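You operate a simulated robot arm through the tools that you are given. There is no shell and no other tool. Be economical: measure what you need, move in short steps, check, and stop when the job is done.

Carry out the task below with a simulated robot arm. There is one attempt and no reset: what you move stays moved.

TASK
Put the green cartridge from the top of the window table on top of the polishing pad and the blue cartridge on top of the brown cedar block there.
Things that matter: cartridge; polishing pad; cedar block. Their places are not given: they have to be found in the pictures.

It is judged by the outcome, as a careful person would: the job done as asked, and still so three seconds after it is handed in. It fails if anything else is knocked over, pushed out of place, dropped, spilled or broken.

THE ROBOT
A 6-joint arm with a two-finger parallel gripper, fixed in place. Base frame: the origin is at the foot of the arm, x ahead of it, y to its left, z up; the work surface is at about z = 0. Lengths are in m, angles in degrees, forces in N, time in s.
With the tool pointing down near the work surface it reaches from about 0.18 to 0.46 m from the base axis. Its first joint turns from -70.0 to 70.0 degrees. Payload 1.9 kg.
Tool frame: the origin (TCP) lies between the finger pads and is the grasp point; the fingertips stand 0.023 m ahead of it; z points along the fingers, y is the line along which they close. The gripper opens to 0.094 m. The fingers are 0.038 m wide and 0.01 m thick; the gripper's body (0.054 by 0.096 m) begins 0.039 m behind the TCP.
Orientation is told as [roll, pitch, yaw] about the base's x, y, z axes, in that order, counted from this pose: with the fingers straight down and closing along the base's y, the tool's x points along the base's -x, its y along +y and its z along -z.

THE INTERFACE
- The arm moves only by the tool send_rows. Its argument "moves" is a list that holds one entry, the list of rows, each a list of 5 numbers: the closure in counts, from 0 (fully open) to 255 (shut), then the shift along the base's x, y, z in m, then the turn about the base's z in degrees. In form: [[[gripper, tx, ty, tz, yaw], ...]]. A call has 1 to 10 rows; each row is the pose to reach, as a shift and turn from the pose commanded when the call began. A row lasts 0.2 s, in which the tool goes at most 0.05 m and 8.6 degrees; a call with a longer step from one row to the next is refused whole, and so is a gripper value outside its range. A pose out of reach is approached as far as the arm can. The call stops where the force on the tool passes 40 N (or 10 N more than at its start, if that is more) or the arm is blocked; 0.2 s more then pass. The fingers move at their own pace (about 0.108 m/s each) and stop on an object; they squeeze with about 41 N. The grip force told is the motor's: it shows also when the fingers shut on nothing. Time passes only in rows, and 0.2 s behind the last, so rows that repeat a pose let the fingers close. It gives the time, the measured TCP pose, the force on the tool (base axes), the opening and the grip force at its end, in the units of the frame above (readings bear some noise).
- Cameras (640 x 400 px; columns grow to the right, rows downward): "scene" is fixed at [0.056, 0.3086, 0.433]; the picture's right is [-0.79, -0.62, 0.00], its down [-0.30, 0.38, -0.87] and it looks along [0.54, -0.69, -0.49] (base axes); focal length 214 px, centre (320, 200). "wrist" rides on the gripper at [-0.039, 0, -0.044] in the tool frame; the picture's right is [0.00, -1.00, 0.00], its down [0.97, 0.00, -0.24] and it looks along [0.24, 0.00, 0.97] (tool axes); focal length 218 px, centre (320, 200).
- camera(camera): a new picture of that camera. No time passes.
- point_at(camera, pixels): for up to 12 pixels [column, row] of the newest picture of that camera ("zoom" is the newest enlarged one), the place [x, y, z] in the base frame of the surface seen there, good to about 0.003 m. No time passes.
- close_up(camera, box): a new picture of the part [left, top, right, bottom] of that camera's present view, enlarged. No time passes.
- finish_job(): hands the job in; it is judged then, once.

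Work in short steps. Measure before you move; look again where a grasp or a placing could have gone wrong, and mend it. You have 60 turns and 20 pictures in all, the two below and enlarged ones among them. Open the gripper and draw the arm clear of the work before you hand the job in, unless the task says otherwise; then end with one line.

The tools are called after "Request:" by a JSON object that holds its "fn" and its "kwargs". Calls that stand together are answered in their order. send_rows: Moves the arm, as the interface text tells. Its arguments: {"type":"object","properties":{"moves":{"type":"array","items":{"type":"array","items":{"type":"array","items":{"type":"number"}}}}},"required":["moves"]} The other tools are called the same way: camera (camera) takes a picture; point_at (camera, pixels) gives the place of the surface under pixels of a picture; close_up (camera, box) takes an enlarged picture of a part of a camera's view; finish_job () hands the job in.

At the start:

```text
time_s: 0.0
ee_pos: [0.3188, 0.0648, 0.3369]
ee_rot: [0.0, 0.0, 0.0]
ft_force: [0.7, 0.5, 0.1]
gripper_width: 0.0943
finger_force: 0.1
```

scene: 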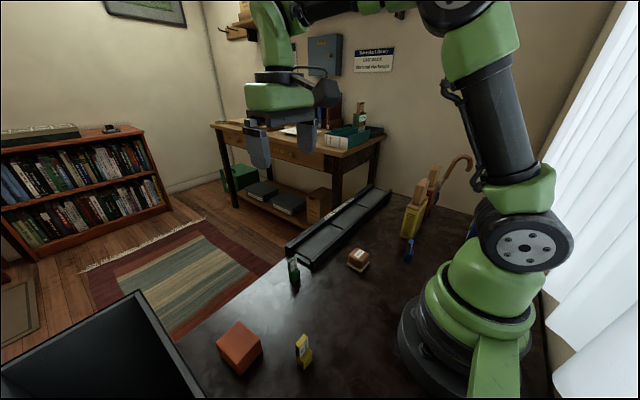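
wrist: 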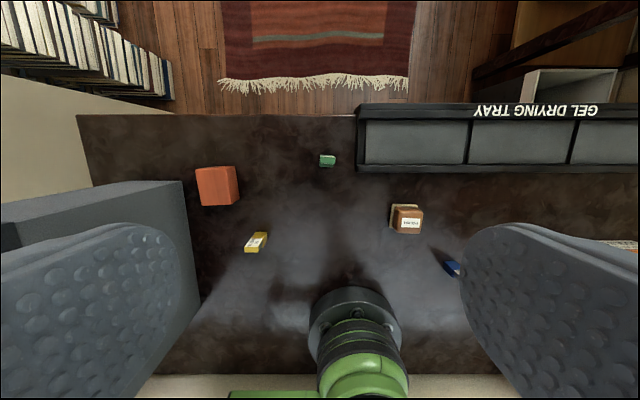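

The wrist picture shows a reddish block (215,186), a green item (327,160), a yellow item (255,242), a brown-and-cream item (406,218) and a blue item (452,268). I'll enlarge these views to tell which is which.

Request:
{"fn": "close_up", "kwargs": {"camera": "wrist", "box": [180, 130, 480, 300]}}

Request:
{"fn": "close_up", "kwargs": {"camera": "scene", "box": [200, 150, 480, 390]}}

Request:
{"fn": "point_at", "kwargs": {"camera": "wrist", "pixels": [[327, 158], [215, 182], [215, 202], [255, 240], [405, 215], [408, 226], [452, 266], [415, 160], [398, 212], [456, 272]]}}

```text
2.13 times, centred on (330, 215) of wrist
```

zoom: 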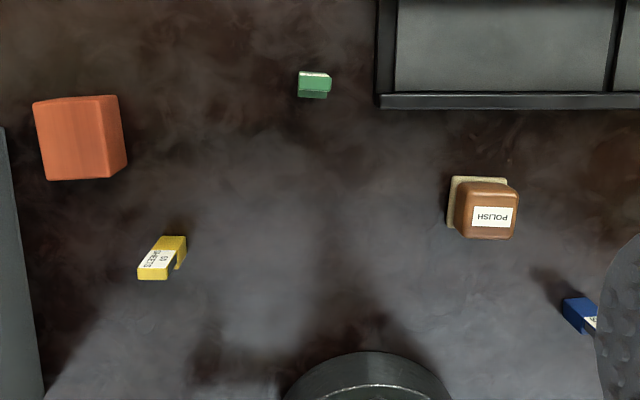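

```text
1.67 times, centred on (340, 270) of scene
```

zoom: 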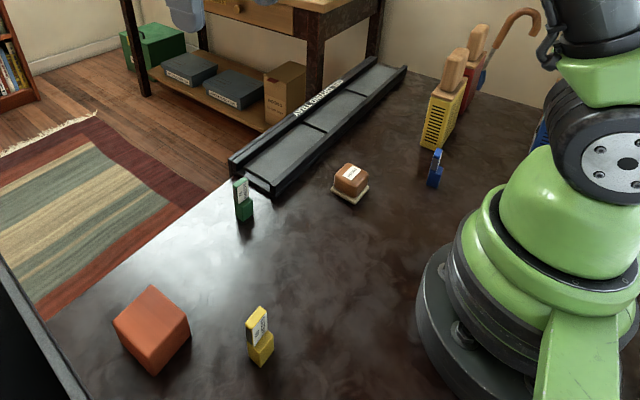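

```text
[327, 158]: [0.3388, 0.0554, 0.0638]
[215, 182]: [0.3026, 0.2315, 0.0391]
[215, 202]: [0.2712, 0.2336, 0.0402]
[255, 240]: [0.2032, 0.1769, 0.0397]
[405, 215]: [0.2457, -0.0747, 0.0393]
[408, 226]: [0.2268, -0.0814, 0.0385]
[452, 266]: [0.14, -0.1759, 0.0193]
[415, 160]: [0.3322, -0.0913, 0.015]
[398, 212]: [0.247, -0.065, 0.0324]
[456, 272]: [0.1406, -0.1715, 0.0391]
```

The polishing pad is the "POLISH" piece at about (0.235,-0.078). The cedar block is the reddish cube at about (0.285,0.232), with its top near z=0.04. Next I move above the green cartridge for a closer look.

Request:
{"fn": "send_rows", "kwargs": {"moves": [[[0, 0.005, -0.003, -0.045, 0], [0, 0.01, -0.006, -0.09, 0], [0, 0.01, -0.009, -0.13, 0], [0, 0.01, -0.009, -0.16, 0], [0, 0.01, -0.009, -0.16, 0]]]}}

Request:
{"fn": "camera", "kwargs": {"camera": "wrist"}}

Request:
{"fn": "close_up", "kwargs": {"camera": "scene", "box": [260, 230, 400, 310]}}

```text
time_s: 1.2
ee_pos: [0.3297, 0.0575, 0.1766]
ee_rot: [-0.1, -0.1, 0.0]
ft_force: [0.1, 0.0, -1.2]
gripper_width: 0.094
finger_force: 0.1
```

```text
15 pictures are left
```

wrist: 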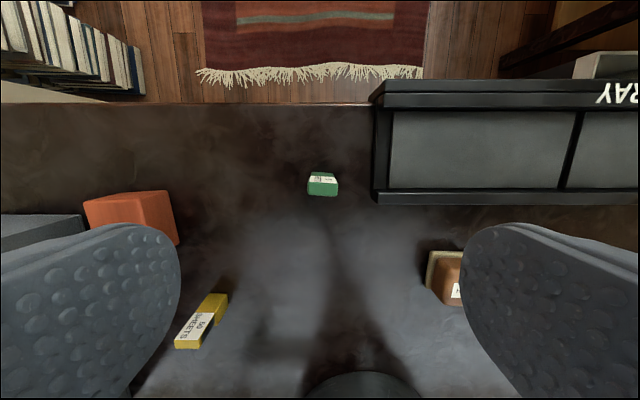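

```text
4.57 times, centred on (330, 270) of scene
```

zoom: 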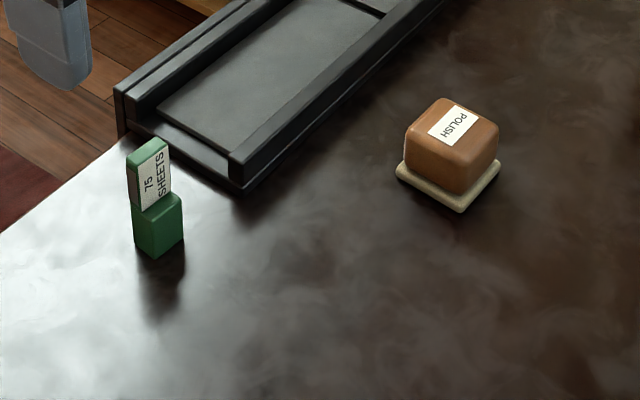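

Request:
{"fn": "point_at", "kwargs": {"camera": "wrist", "pixels": [[311, 174], [335, 176], [310, 180], [336, 183], [309, 190], [336, 193], [322, 175], [322, 191], [378, 190]]}}

Request:
{"fn": "point_at", "kwargs": {"camera": "zoom", "pixels": [[148, 150], [148, 145], [160, 144], [137, 155], [160, 204], [178, 200], [142, 210], [140, 245], [180, 235], [157, 256], [157, 240], [150, 190]]}}

```text
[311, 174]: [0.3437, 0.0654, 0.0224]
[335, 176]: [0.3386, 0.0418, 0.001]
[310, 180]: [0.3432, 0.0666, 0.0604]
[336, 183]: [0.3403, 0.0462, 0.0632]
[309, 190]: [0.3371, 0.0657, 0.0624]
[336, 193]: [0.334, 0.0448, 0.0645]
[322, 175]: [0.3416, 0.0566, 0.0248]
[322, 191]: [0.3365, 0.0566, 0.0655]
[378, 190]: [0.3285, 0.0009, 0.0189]
```

```text
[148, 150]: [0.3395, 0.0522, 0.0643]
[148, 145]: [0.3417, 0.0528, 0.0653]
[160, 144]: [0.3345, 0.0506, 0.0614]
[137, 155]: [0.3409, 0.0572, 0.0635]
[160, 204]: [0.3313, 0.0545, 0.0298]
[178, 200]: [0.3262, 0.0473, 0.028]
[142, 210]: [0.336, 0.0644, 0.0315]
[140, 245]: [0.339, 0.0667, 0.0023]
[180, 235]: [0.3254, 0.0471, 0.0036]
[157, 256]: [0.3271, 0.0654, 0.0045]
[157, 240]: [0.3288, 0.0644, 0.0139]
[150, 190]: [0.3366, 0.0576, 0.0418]
```

The green cartridge stands about 20 mm wide in y (0.046 to 0.066) and about 17 mm in x (0.327 to 0.343), and it is 65 mm tall. The drying tray is nearby at y<0.001, so I close the fingers to about 50 mm before lowering around it.

Request:
{"fn": "send_rows", "kwargs": {"moves": [[[120, 0.006, -0.001, 0, 0], [120, 0.006, -0.001, -0.04, 0], [120, 0.006, -0.001, -0.08, 0], [120, 0.006, -0.001, -0.11, 0], [120, 0.006, -0.001, -0.134, 0], [120, 0.006, -0.001, -0.134, 0]]]}}

Request:
{"fn": "camera", "kwargs": {"camera": "wrist"}}

```text
time_s: 2.6
ee_pos: [0.3367, 0.0555, 0.0424]
ee_rot: [0.0, 0.0, 0.0]
ft_force: [-0.3, -0.7, 0.2]
gripper_width: 0.0498
finger_force: 0.1
```

```text
13 pictures are left
```

wrist: 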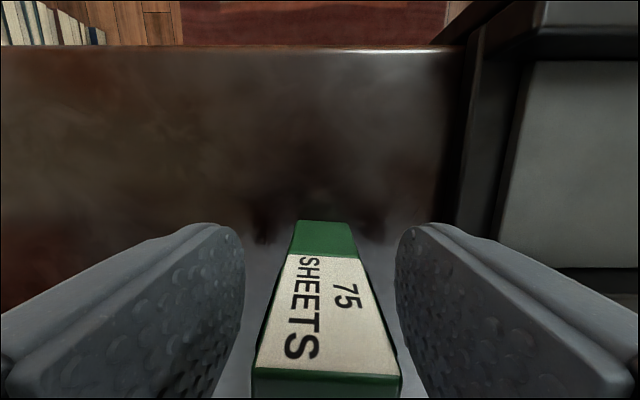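

The cartridge sits centred between the fingers, so I close and lift slightly.

Request:
{"fn": "send_rows", "kwargs": {"moves": [[[200, 0, 0, 0, 0], [255, 0, 0, 0, 0], [255, 0, 0, 0, 0], [255, 0, 0, 0.03, 0], [255, 0, 0, 0.07, 0], [255, -0.03, -0.03, 0.1, 0], [255, -0.06, -0.06, 0.1, 0], [255, -0.06, -0.06, 0.1, 0]]]}}

Request:
{"fn": "camera", "kwargs": {"camera": "wrist"}}

Request:
{"fn": "close_up", "kwargs": {"camera": "scene", "box": [260, 160, 440, 280]}}

```text
refused: row 6 steps farther than a row can; nothing moved
```

```text
12 pictures are left
```

wrist: 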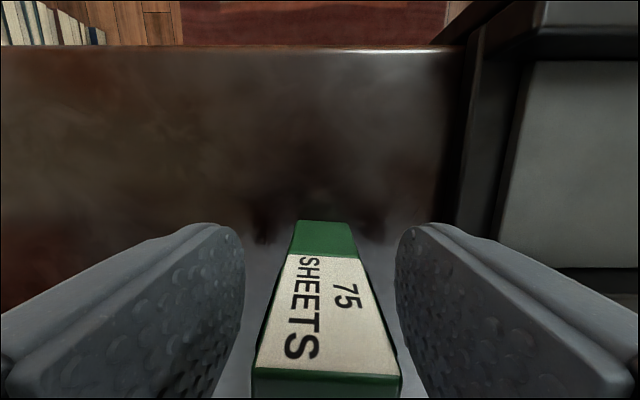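

```text
3.33 times, centred on (350, 220) of scene
```

zoom: 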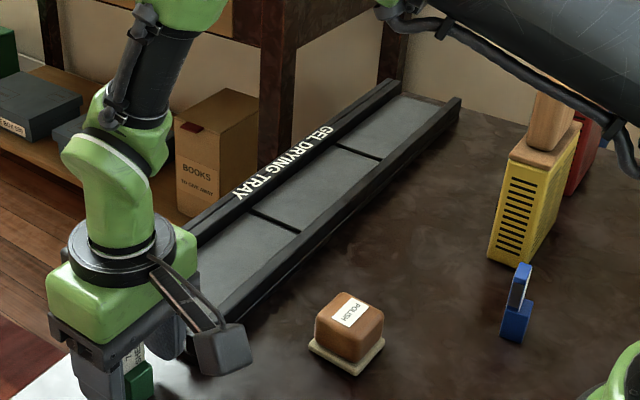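

The call was refused because one step was too long. The enlarged scene view is still useful for measuring the pad top, the blue cartridge and the yellow obstacle, and I resend the grasp with shorter steps.

Request:
{"fn": "point_at", "kwargs": {"camera": "zoom", "pixels": [[320, 318], [345, 295], [379, 312], [354, 338], [350, 315], [517, 270], [528, 270], [506, 315], [528, 312], [513, 338], [500, 255], [526, 265]]}}

Request:
{"fn": "send_rows", "kwargs": {"moves": [[[200, 0, 0, 0, 0], [255, 0, 0, 0, 0], [255, 0, 0, 0, 0], [255, 0, 0, 0, 0], [255, 0, 0, 0.03, 0], [255, 0, 0, 0.07, 0], [255, 0, 0, 0.1, 0], [255, -0.02, -0.03, 0.1, 0], [255, -0.03, -0.06, 0.1, 0], [255, -0.03, -0.06, 0.1, 0]]]}}

Request:
{"fn": "camera", "kwargs": {"camera": "wrist"}}

```text
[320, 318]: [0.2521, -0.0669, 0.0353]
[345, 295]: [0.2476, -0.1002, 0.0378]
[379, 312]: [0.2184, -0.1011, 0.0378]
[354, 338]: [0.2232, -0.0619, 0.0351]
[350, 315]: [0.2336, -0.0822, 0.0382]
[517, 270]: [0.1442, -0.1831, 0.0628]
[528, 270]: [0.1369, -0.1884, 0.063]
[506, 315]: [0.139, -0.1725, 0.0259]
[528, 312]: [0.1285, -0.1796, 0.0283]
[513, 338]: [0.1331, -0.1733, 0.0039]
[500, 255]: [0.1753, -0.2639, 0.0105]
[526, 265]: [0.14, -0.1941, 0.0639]
```

```text
time_s: 4.8
ee_pos: [0.3056, -0.0041, 0.142]
ee_rot: [-0.1, 0.0, 0.0]
ft_force: [-0.1, 0.6, -0.7]
gripper_width: 0.0209
finger_force: 41.2
```

```text
10 pictures are left
```

wrist: 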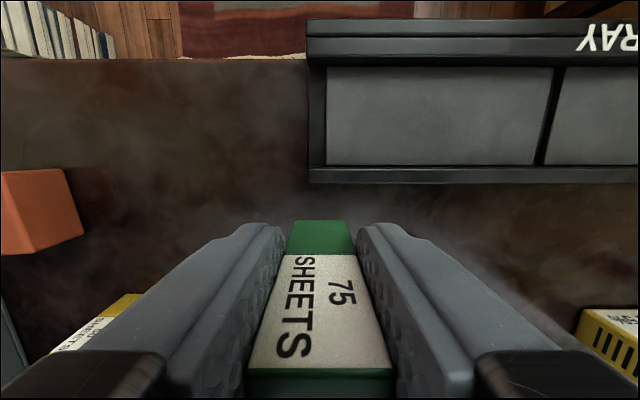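

The green cartridge is held (opening 20.9 mm). The pad top has its centre at about (0.235,-0.082) and z of about 0.038. I move over it and lower to just above contact.

Request:
{"fn": "send_rows", "kwargs": {"moves": [[[255, -0.025, -0.03, 0, 0], [255, -0.05, -0.06, 0, 0], [255, -0.07, -0.077, 0, 0], [255, -0.07, -0.077, -0.03, 0], [255, -0.07, -0.077, -0.055, 0], [255, -0.07, -0.077, -0.055, 0]]]}}

Request:
{"fn": "close_up", "kwargs": {"camera": "scene", "box": [310, 200, 430, 280]}}

```text
time_s: 6.2
ee_pos: [0.2385, -0.0816, 0.0877]
ee_rot: [0.0, 0.0, 0.0]
ft_force: [-0.2, 0.0, 0.1]
gripper_width: 0.021
finger_force: 41.0
```

```text
5.00 times, centred on (370, 240) of scene
```

zoom: 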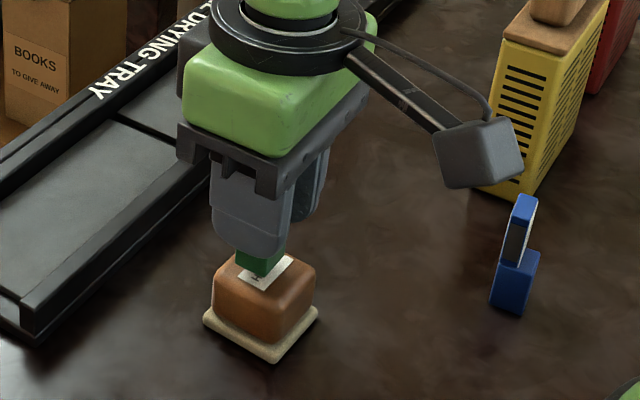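

The cartridge sits about 5 mm above the pad, slightly off centre toward +x. I shift −3 mm in x and lower until it touches.

Request:
{"fn": "send_rows", "kwargs": {"moves": [[[255, -0.003, 0, 0, 0], [255, -0.003, 0, -0.003, 0], [255, -0.003, 0, -0.005, 0], [255, -0.003, 0, -0.0065, 0], [255, -0.003, 0, -0.0065, 0]]]}}

```text
time_s: 7.4
ee_pos: [0.2336, -0.0814, 0.0812]
ee_rot: [0.0, 0.0, 0.0]
ft_force: [0.2, 0.2, 0.3]
gripper_width: 0.0213
finger_force: 41.2
```

No contact yet, so I continue down in 1 mm steps.

Request:
{"fn": "send_rows", "kwargs": {"moves": [[[255, 0, 0, -0.001, 0], [255, 0, 0, -0.002, 0]]]}}

```text
time_s: 8.0
ee_pos: [0.2344, -0.0811, 0.0804]
ee_rot: [0.0, -0.2, 0.1]
ft_force: [1.9, 2.5, 25.4]
gripper_width: 0.0211
finger_force: 40.8
```

Contact (25 N). I ease up slightly, open part way and retreat straight up.

Request:
{"fn": "send_rows", "kwargs": {"moves": [[[255, 0, 0, 0.001, 0], [200, 0, 0, 0.001, 0], [130, 0, 0, 0.001, 0], [110, 0, 0, 0.001, 0], [110, 0, 0, 0.03, 0], [110, 0, 0, 0.07, 0], [110, 0, 0, 0.1, 0], [110, 0, 0, 0.1, 0]]]}}

Request:
{"fn": "close_up", "kwargs": {"camera": "scene", "box": [310, 200, 430, 280]}}

```text
time_s: 9.8
ee_pos: [0.2326, -0.0805, 0.1787]
ee_rot: [0.0, 0.0, 0.0]
ft_force: [-0.5, 0.0, -0.2]
gripper_width: 0.0535
finger_force: 0.0
```

```text
5.00 times, centred on (370, 240) of scene
```

zoom: 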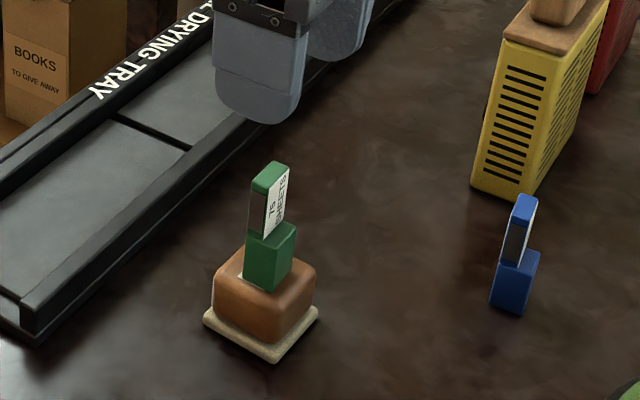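

The green cartridge stands well on the pad. Next I measure the blue cartridge and the yellow box near it.

Request:
{"fn": "point_at", "kwargs": {"camera": "zoom", "pixels": [[518, 199], [526, 196], [534, 200], [500, 265], [520, 268], [536, 255], [493, 297], [519, 311], [535, 285], [508, 250], [530, 197], [478, 185]]}}

Request:
{"fn": "send_rows", "kwargs": {"moves": [[[0, -0.03, -0.03, 0.01, 0], [0, -0.05, -0.065, 0.01, 0], [0, -0.07, -0.1, 0.01, 0], [0, -0.07, -0.1, 0.01, 0]]]}}

Request:
{"fn": "camera", "kwargs": {"camera": "wrist"}}

```text
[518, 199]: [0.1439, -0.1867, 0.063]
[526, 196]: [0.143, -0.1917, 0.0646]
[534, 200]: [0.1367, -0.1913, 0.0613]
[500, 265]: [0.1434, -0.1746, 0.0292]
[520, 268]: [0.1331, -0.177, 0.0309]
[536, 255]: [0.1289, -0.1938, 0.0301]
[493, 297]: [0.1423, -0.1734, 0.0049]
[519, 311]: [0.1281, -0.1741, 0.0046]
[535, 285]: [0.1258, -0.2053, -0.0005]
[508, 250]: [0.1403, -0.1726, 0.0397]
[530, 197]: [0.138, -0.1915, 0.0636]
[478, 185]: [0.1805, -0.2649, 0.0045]
```

```text
time_s: 10.8
ee_pos: [0.1632, -0.1821, 0.1894]
ee_rot: [0.1, 0.0, 0.0]
ft_force: [-0.3, -0.5, -0.2]
gripper_width: 0.094
finger_force: 0.1
```

```text
7 pictures are left
```

wrist: 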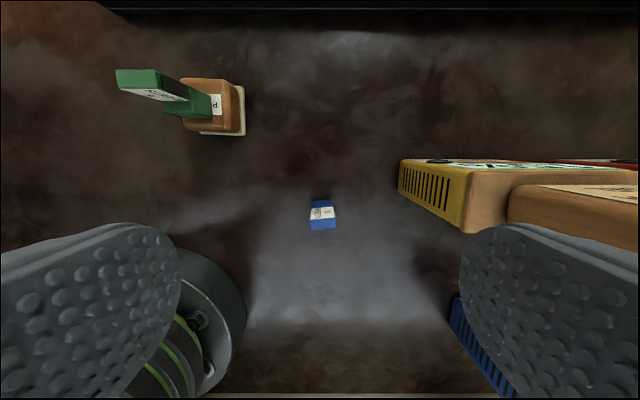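

Request:
{"fn": "point_at", "kwargs": {"camera": "wrist", "pixels": [[312, 227], [334, 225], [311, 207], [332, 206], [322, 222], [462, 228], [400, 185], [405, 164], [455, 310], [490, 385], [230, 280], [462, 195]]}}

Request:
{"fn": "close_up", "kwargs": {"camera": "wrist", "box": [272, 180, 368, 240]}}

```text
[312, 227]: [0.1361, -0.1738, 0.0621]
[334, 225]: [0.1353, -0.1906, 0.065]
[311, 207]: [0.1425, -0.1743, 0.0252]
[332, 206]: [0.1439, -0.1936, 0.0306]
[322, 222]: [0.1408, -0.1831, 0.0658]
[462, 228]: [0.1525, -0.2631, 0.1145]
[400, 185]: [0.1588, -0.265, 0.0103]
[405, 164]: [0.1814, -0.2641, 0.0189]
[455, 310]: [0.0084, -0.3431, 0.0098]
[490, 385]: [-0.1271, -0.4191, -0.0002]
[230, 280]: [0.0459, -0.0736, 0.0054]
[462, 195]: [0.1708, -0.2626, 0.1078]
```

```text
6.67 times, centred on (320, 210) of wrist
```

zoom: 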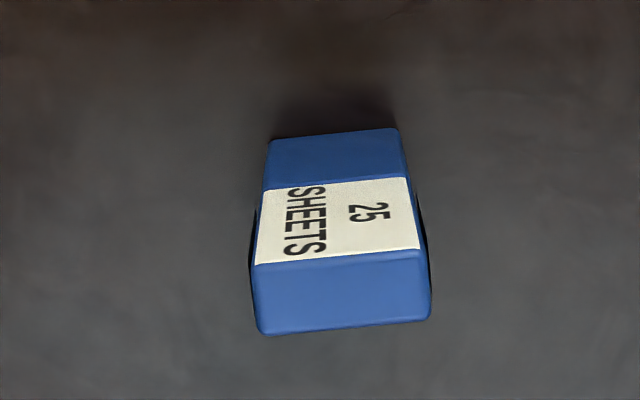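

The blue cartridge is centred at about (0.1355,-0.1835) and turned about +5°. The yellow box wall is at y=-0.263, which leaves room. I align, part-close and lower.

Request:
{"fn": "send_rows", "kwargs": {"moves": [[[120, -0.027, -0.0013, 0, 5], [120, -0.027, -0.0013, -0.04, 5], [120, -0.027, -0.0013, -0.08, 5], [120, -0.027, -0.0013, -0.115, 5], [120, -0.027, -0.0013, -0.146, 5], [120, -0.027, -0.0013, -0.146, 5]]]}}

Request:
{"fn": "camera", "kwargs": {"camera": "wrist"}}

```text
time_s: 12.2
ee_pos: [0.1363, -0.1819, 0.0437]
ee_rot: [0.0, 0.0, 5.0]
ft_force: [0.2, 0.2, 0.1]
gripper_width: 0.0495
finger_force: 0.0
```

```text
5 pictures are left
```

wrist: 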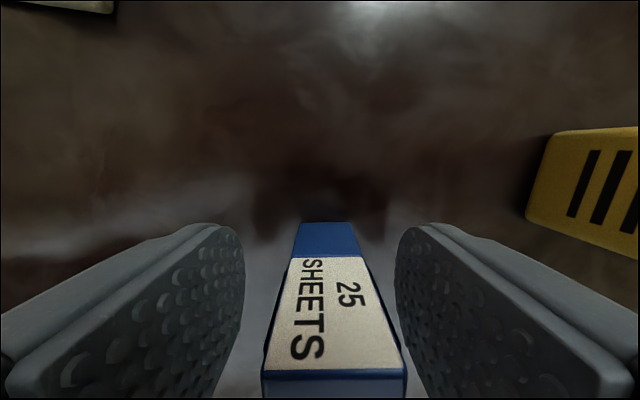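

Centred again, so I close, lift, and at the same time measure the cedar block top corners in the scene picture.

Request:
{"fn": "point_at", "kwargs": {"camera": "scene", "pixels": [[218, 341], [239, 323], [259, 341], [237, 357], [238, 341], [228, 350], [248, 333]]}}

Request:
{"fn": "send_rows", "kwargs": {"moves": [[[200, 0, 0, 0, 0], [255, 0, 0, 0, 0], [255, 0, 0, 0, 0], [255, 0, 0, 0, 0], [255, 0, 0, 0.04, 0], [255, 0, 0, 0.08, 0], [255, 0, 0, 0.12, 0], [255, 0, 0, 0.15, 0], [255, 0, 0, 0.15, 0]]]}}

```text
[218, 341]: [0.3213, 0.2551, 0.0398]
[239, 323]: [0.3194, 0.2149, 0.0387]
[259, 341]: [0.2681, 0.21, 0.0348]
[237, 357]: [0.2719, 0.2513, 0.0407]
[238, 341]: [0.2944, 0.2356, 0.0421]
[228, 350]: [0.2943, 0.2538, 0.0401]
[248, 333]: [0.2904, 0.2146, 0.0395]
```

```text
time_s: 14.2
ee_pos: [0.1349, -0.1829, 0.1932]
ee_rot: [0.0, 0.1, 5.0]
ft_force: [-0.5, 0.3, -0.7]
gripper_width: 0.0213
finger_force: 41.0
```

The blue cartridge is held. The cedar block top is centred at about (0.295,0.234) with z of about 0.040. I check how close the grey bin is while swinging over with waypoints around the base.

Request:
{"fn": "point_at", "kwargs": {"camera": "scene", "pixels": [[138, 293], [170, 345], [195, 385], [60, 330]]}}

Request:
{"fn": "send_rows", "kwargs": {"moves": [[[255, 0.035, 0.015, 0, 0], [255, 0.07, 0.04, 0, -2], [255, 0.1, 0.075, 0, -3], [255, 0.11, 0.12, 0, -5], [255, 0.12, 0.165, 0, -5], [255, 0.125, 0.21, 0, -5], [255, 0.13, 0.255, 0, -5], [255, 0.14, 0.3, 0, -5], [255, 0.14, 0.3, 0, -5]]]}}

```text
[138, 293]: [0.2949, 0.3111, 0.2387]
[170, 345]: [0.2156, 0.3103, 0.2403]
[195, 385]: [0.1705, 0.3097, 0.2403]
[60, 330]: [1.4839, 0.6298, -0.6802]
```

```text
time_s: 16.2
ee_pos: [0.2744, 0.1172, 0.1932]
ee_rot: [0.0, 0.0, 0.1]
ft_force: [1.3, 0.6, 0.0]
gripper_width: 0.0215
finger_force: 40.5
```

The bin wall is at y≈0.31 with its rim at z≈0.24, while the gripper body reaches only 48 mm from the TCP. Aiming at (0.295,0.228) leaves about 34 mm of clearance. I move over and lower part way, then look.

Request:
{"fn": "send_rows", "kwargs": {"moves": [[[255, 0.01, 0.035, 0, 0], [255, 0.02, 0.07, 0, 0], [255, 0.02, 0.095, 0, 0], [255, 0.02, 0.1115, 0, 0], [255, 0.02, 0.1115, -0.03, 0], [255, 0.02, 0.1115, -0.06, 0], [255, 0.02, 0.1115, -0.085, 0], [255, 0.02, 0.1115, -0.1, 0], [255, 0.02, 0.1115, -0.1, 0]]]}}

Request:
{"fn": "close_up", "kwargs": {"camera": "scene", "box": [150, 270, 330, 390]}}

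```text
time_s: 18.2
ee_pos: [0.2963, 0.2299, 0.0934]
ee_rot: [0.0, 0.0, 0.0]
ft_force: [0.2, -0.6, -1.0]
gripper_width: 0.0212
finger_force: 41.3
```

```text
3.33 times, centred on (240, 330) of scene
```

zoom: 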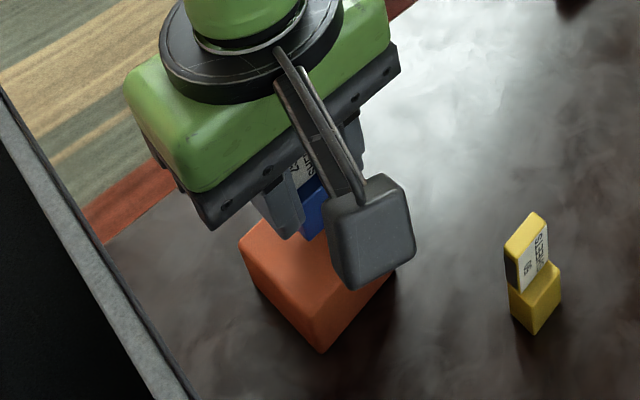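

The cartridge is over the block about 10 mm up, clear of the bin and the yellow cartridge. I lower in small steps.

Request:
{"fn": "send_rows", "kwargs": {"moves": [[[255, 0, 0, -0.004, 0], [255, 0, 0, -0.007, 0], [255, 0, 0, -0.009, 0], [255, 0, 0, -0.009, 0]]]}}

```text
time_s: 19.2
ee_pos: [0.2964, 0.2286, 0.0849]
ee_rot: [0.0, -0.1, 0.0]
ft_force: [-2.2, -0.1, 5.5]
gripper_width: 0.0215
finger_force: 40.9
```

Light contact (5.5 N). I go down 0.5 mm more, release gently and retreat straight up.

Request:
{"fn": "send_rows", "kwargs": {"moves": [[[255, 0, 0, -0.0005, 0], [200, 0, 0, -0.0005, 0], [130, 0, 0, 0, 0], [110, 0, 0, 0, 0], [110, 0, 0, 0.03, 0], [110, 0, 0, 0.07, 0], [110, 0, 0, 0.11, 0], [110, 0, -0.04, 0.13, 0], [110, 0, -0.08, 0.14, 0], [110, 0, -0.08, 0.14, 0]]]}}

Request:
{"fn": "camera", "kwargs": {"camera": "scene"}}

```text
time_s: 21.4
ee_pos: [0.2961, 0.1484, 0.2233]
ee_rot: [0.0, 0.1, -0.1]
ft_force: [0.7, 0.0, -1.0]
gripper_width: 0.0534
finger_force: 0.1
```

```text
3 pictures are left
```

scene: 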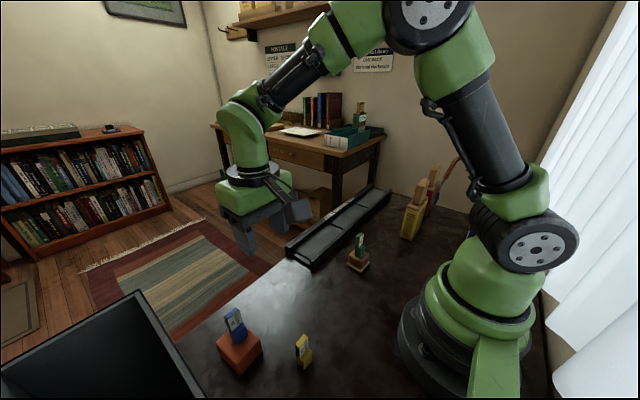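

Both cartridges are standing where they belong. I open fully, draw back and check once up close.

Request:
{"fn": "send_rows", "kwargs": {"moves": [[[0, 0, -0.04, 0.03, 0], [0, 0, -0.08, 0.06, 0], [0, 0, -0.08, 0.08, 0], [0, 0, -0.08, 0.08, 0]]]}}

Request:
{"fn": "close_up", "kwargs": {"camera": "scene", "box": [200, 220, 400, 380]}}

```text
time_s: 22.4
ee_pos: [0.2958, 0.0679, 0.3044]
ee_rot: [-0.1, 0.0, 0.0]
ft_force: [0.3, -0.1, -0.6]
gripper_width: 0.0938
finger_force: 0.1
```

```text
2.50 times, centred on (300, 300) of scene
```

zoom: 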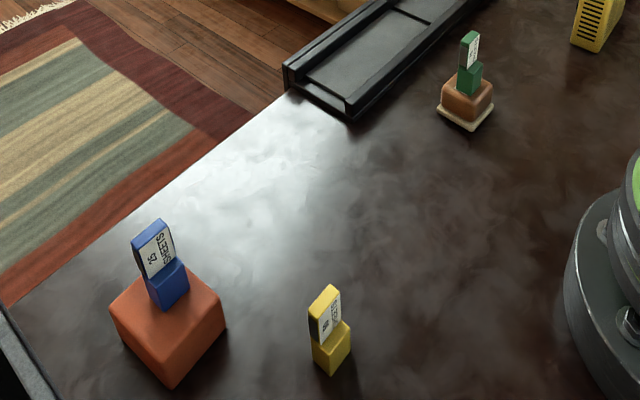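

Both cartridges are upright and stable, and nothing else has moved, so I hand the job in.

Request:
{"fn": "finish_job", "kwargs": {}}

```text
The job is handed in.
```

The green cartridge is standing on the polishing pad and the blue cartridge on the cedar block; the gripper is open, the arm is clear, and the job is handed in.
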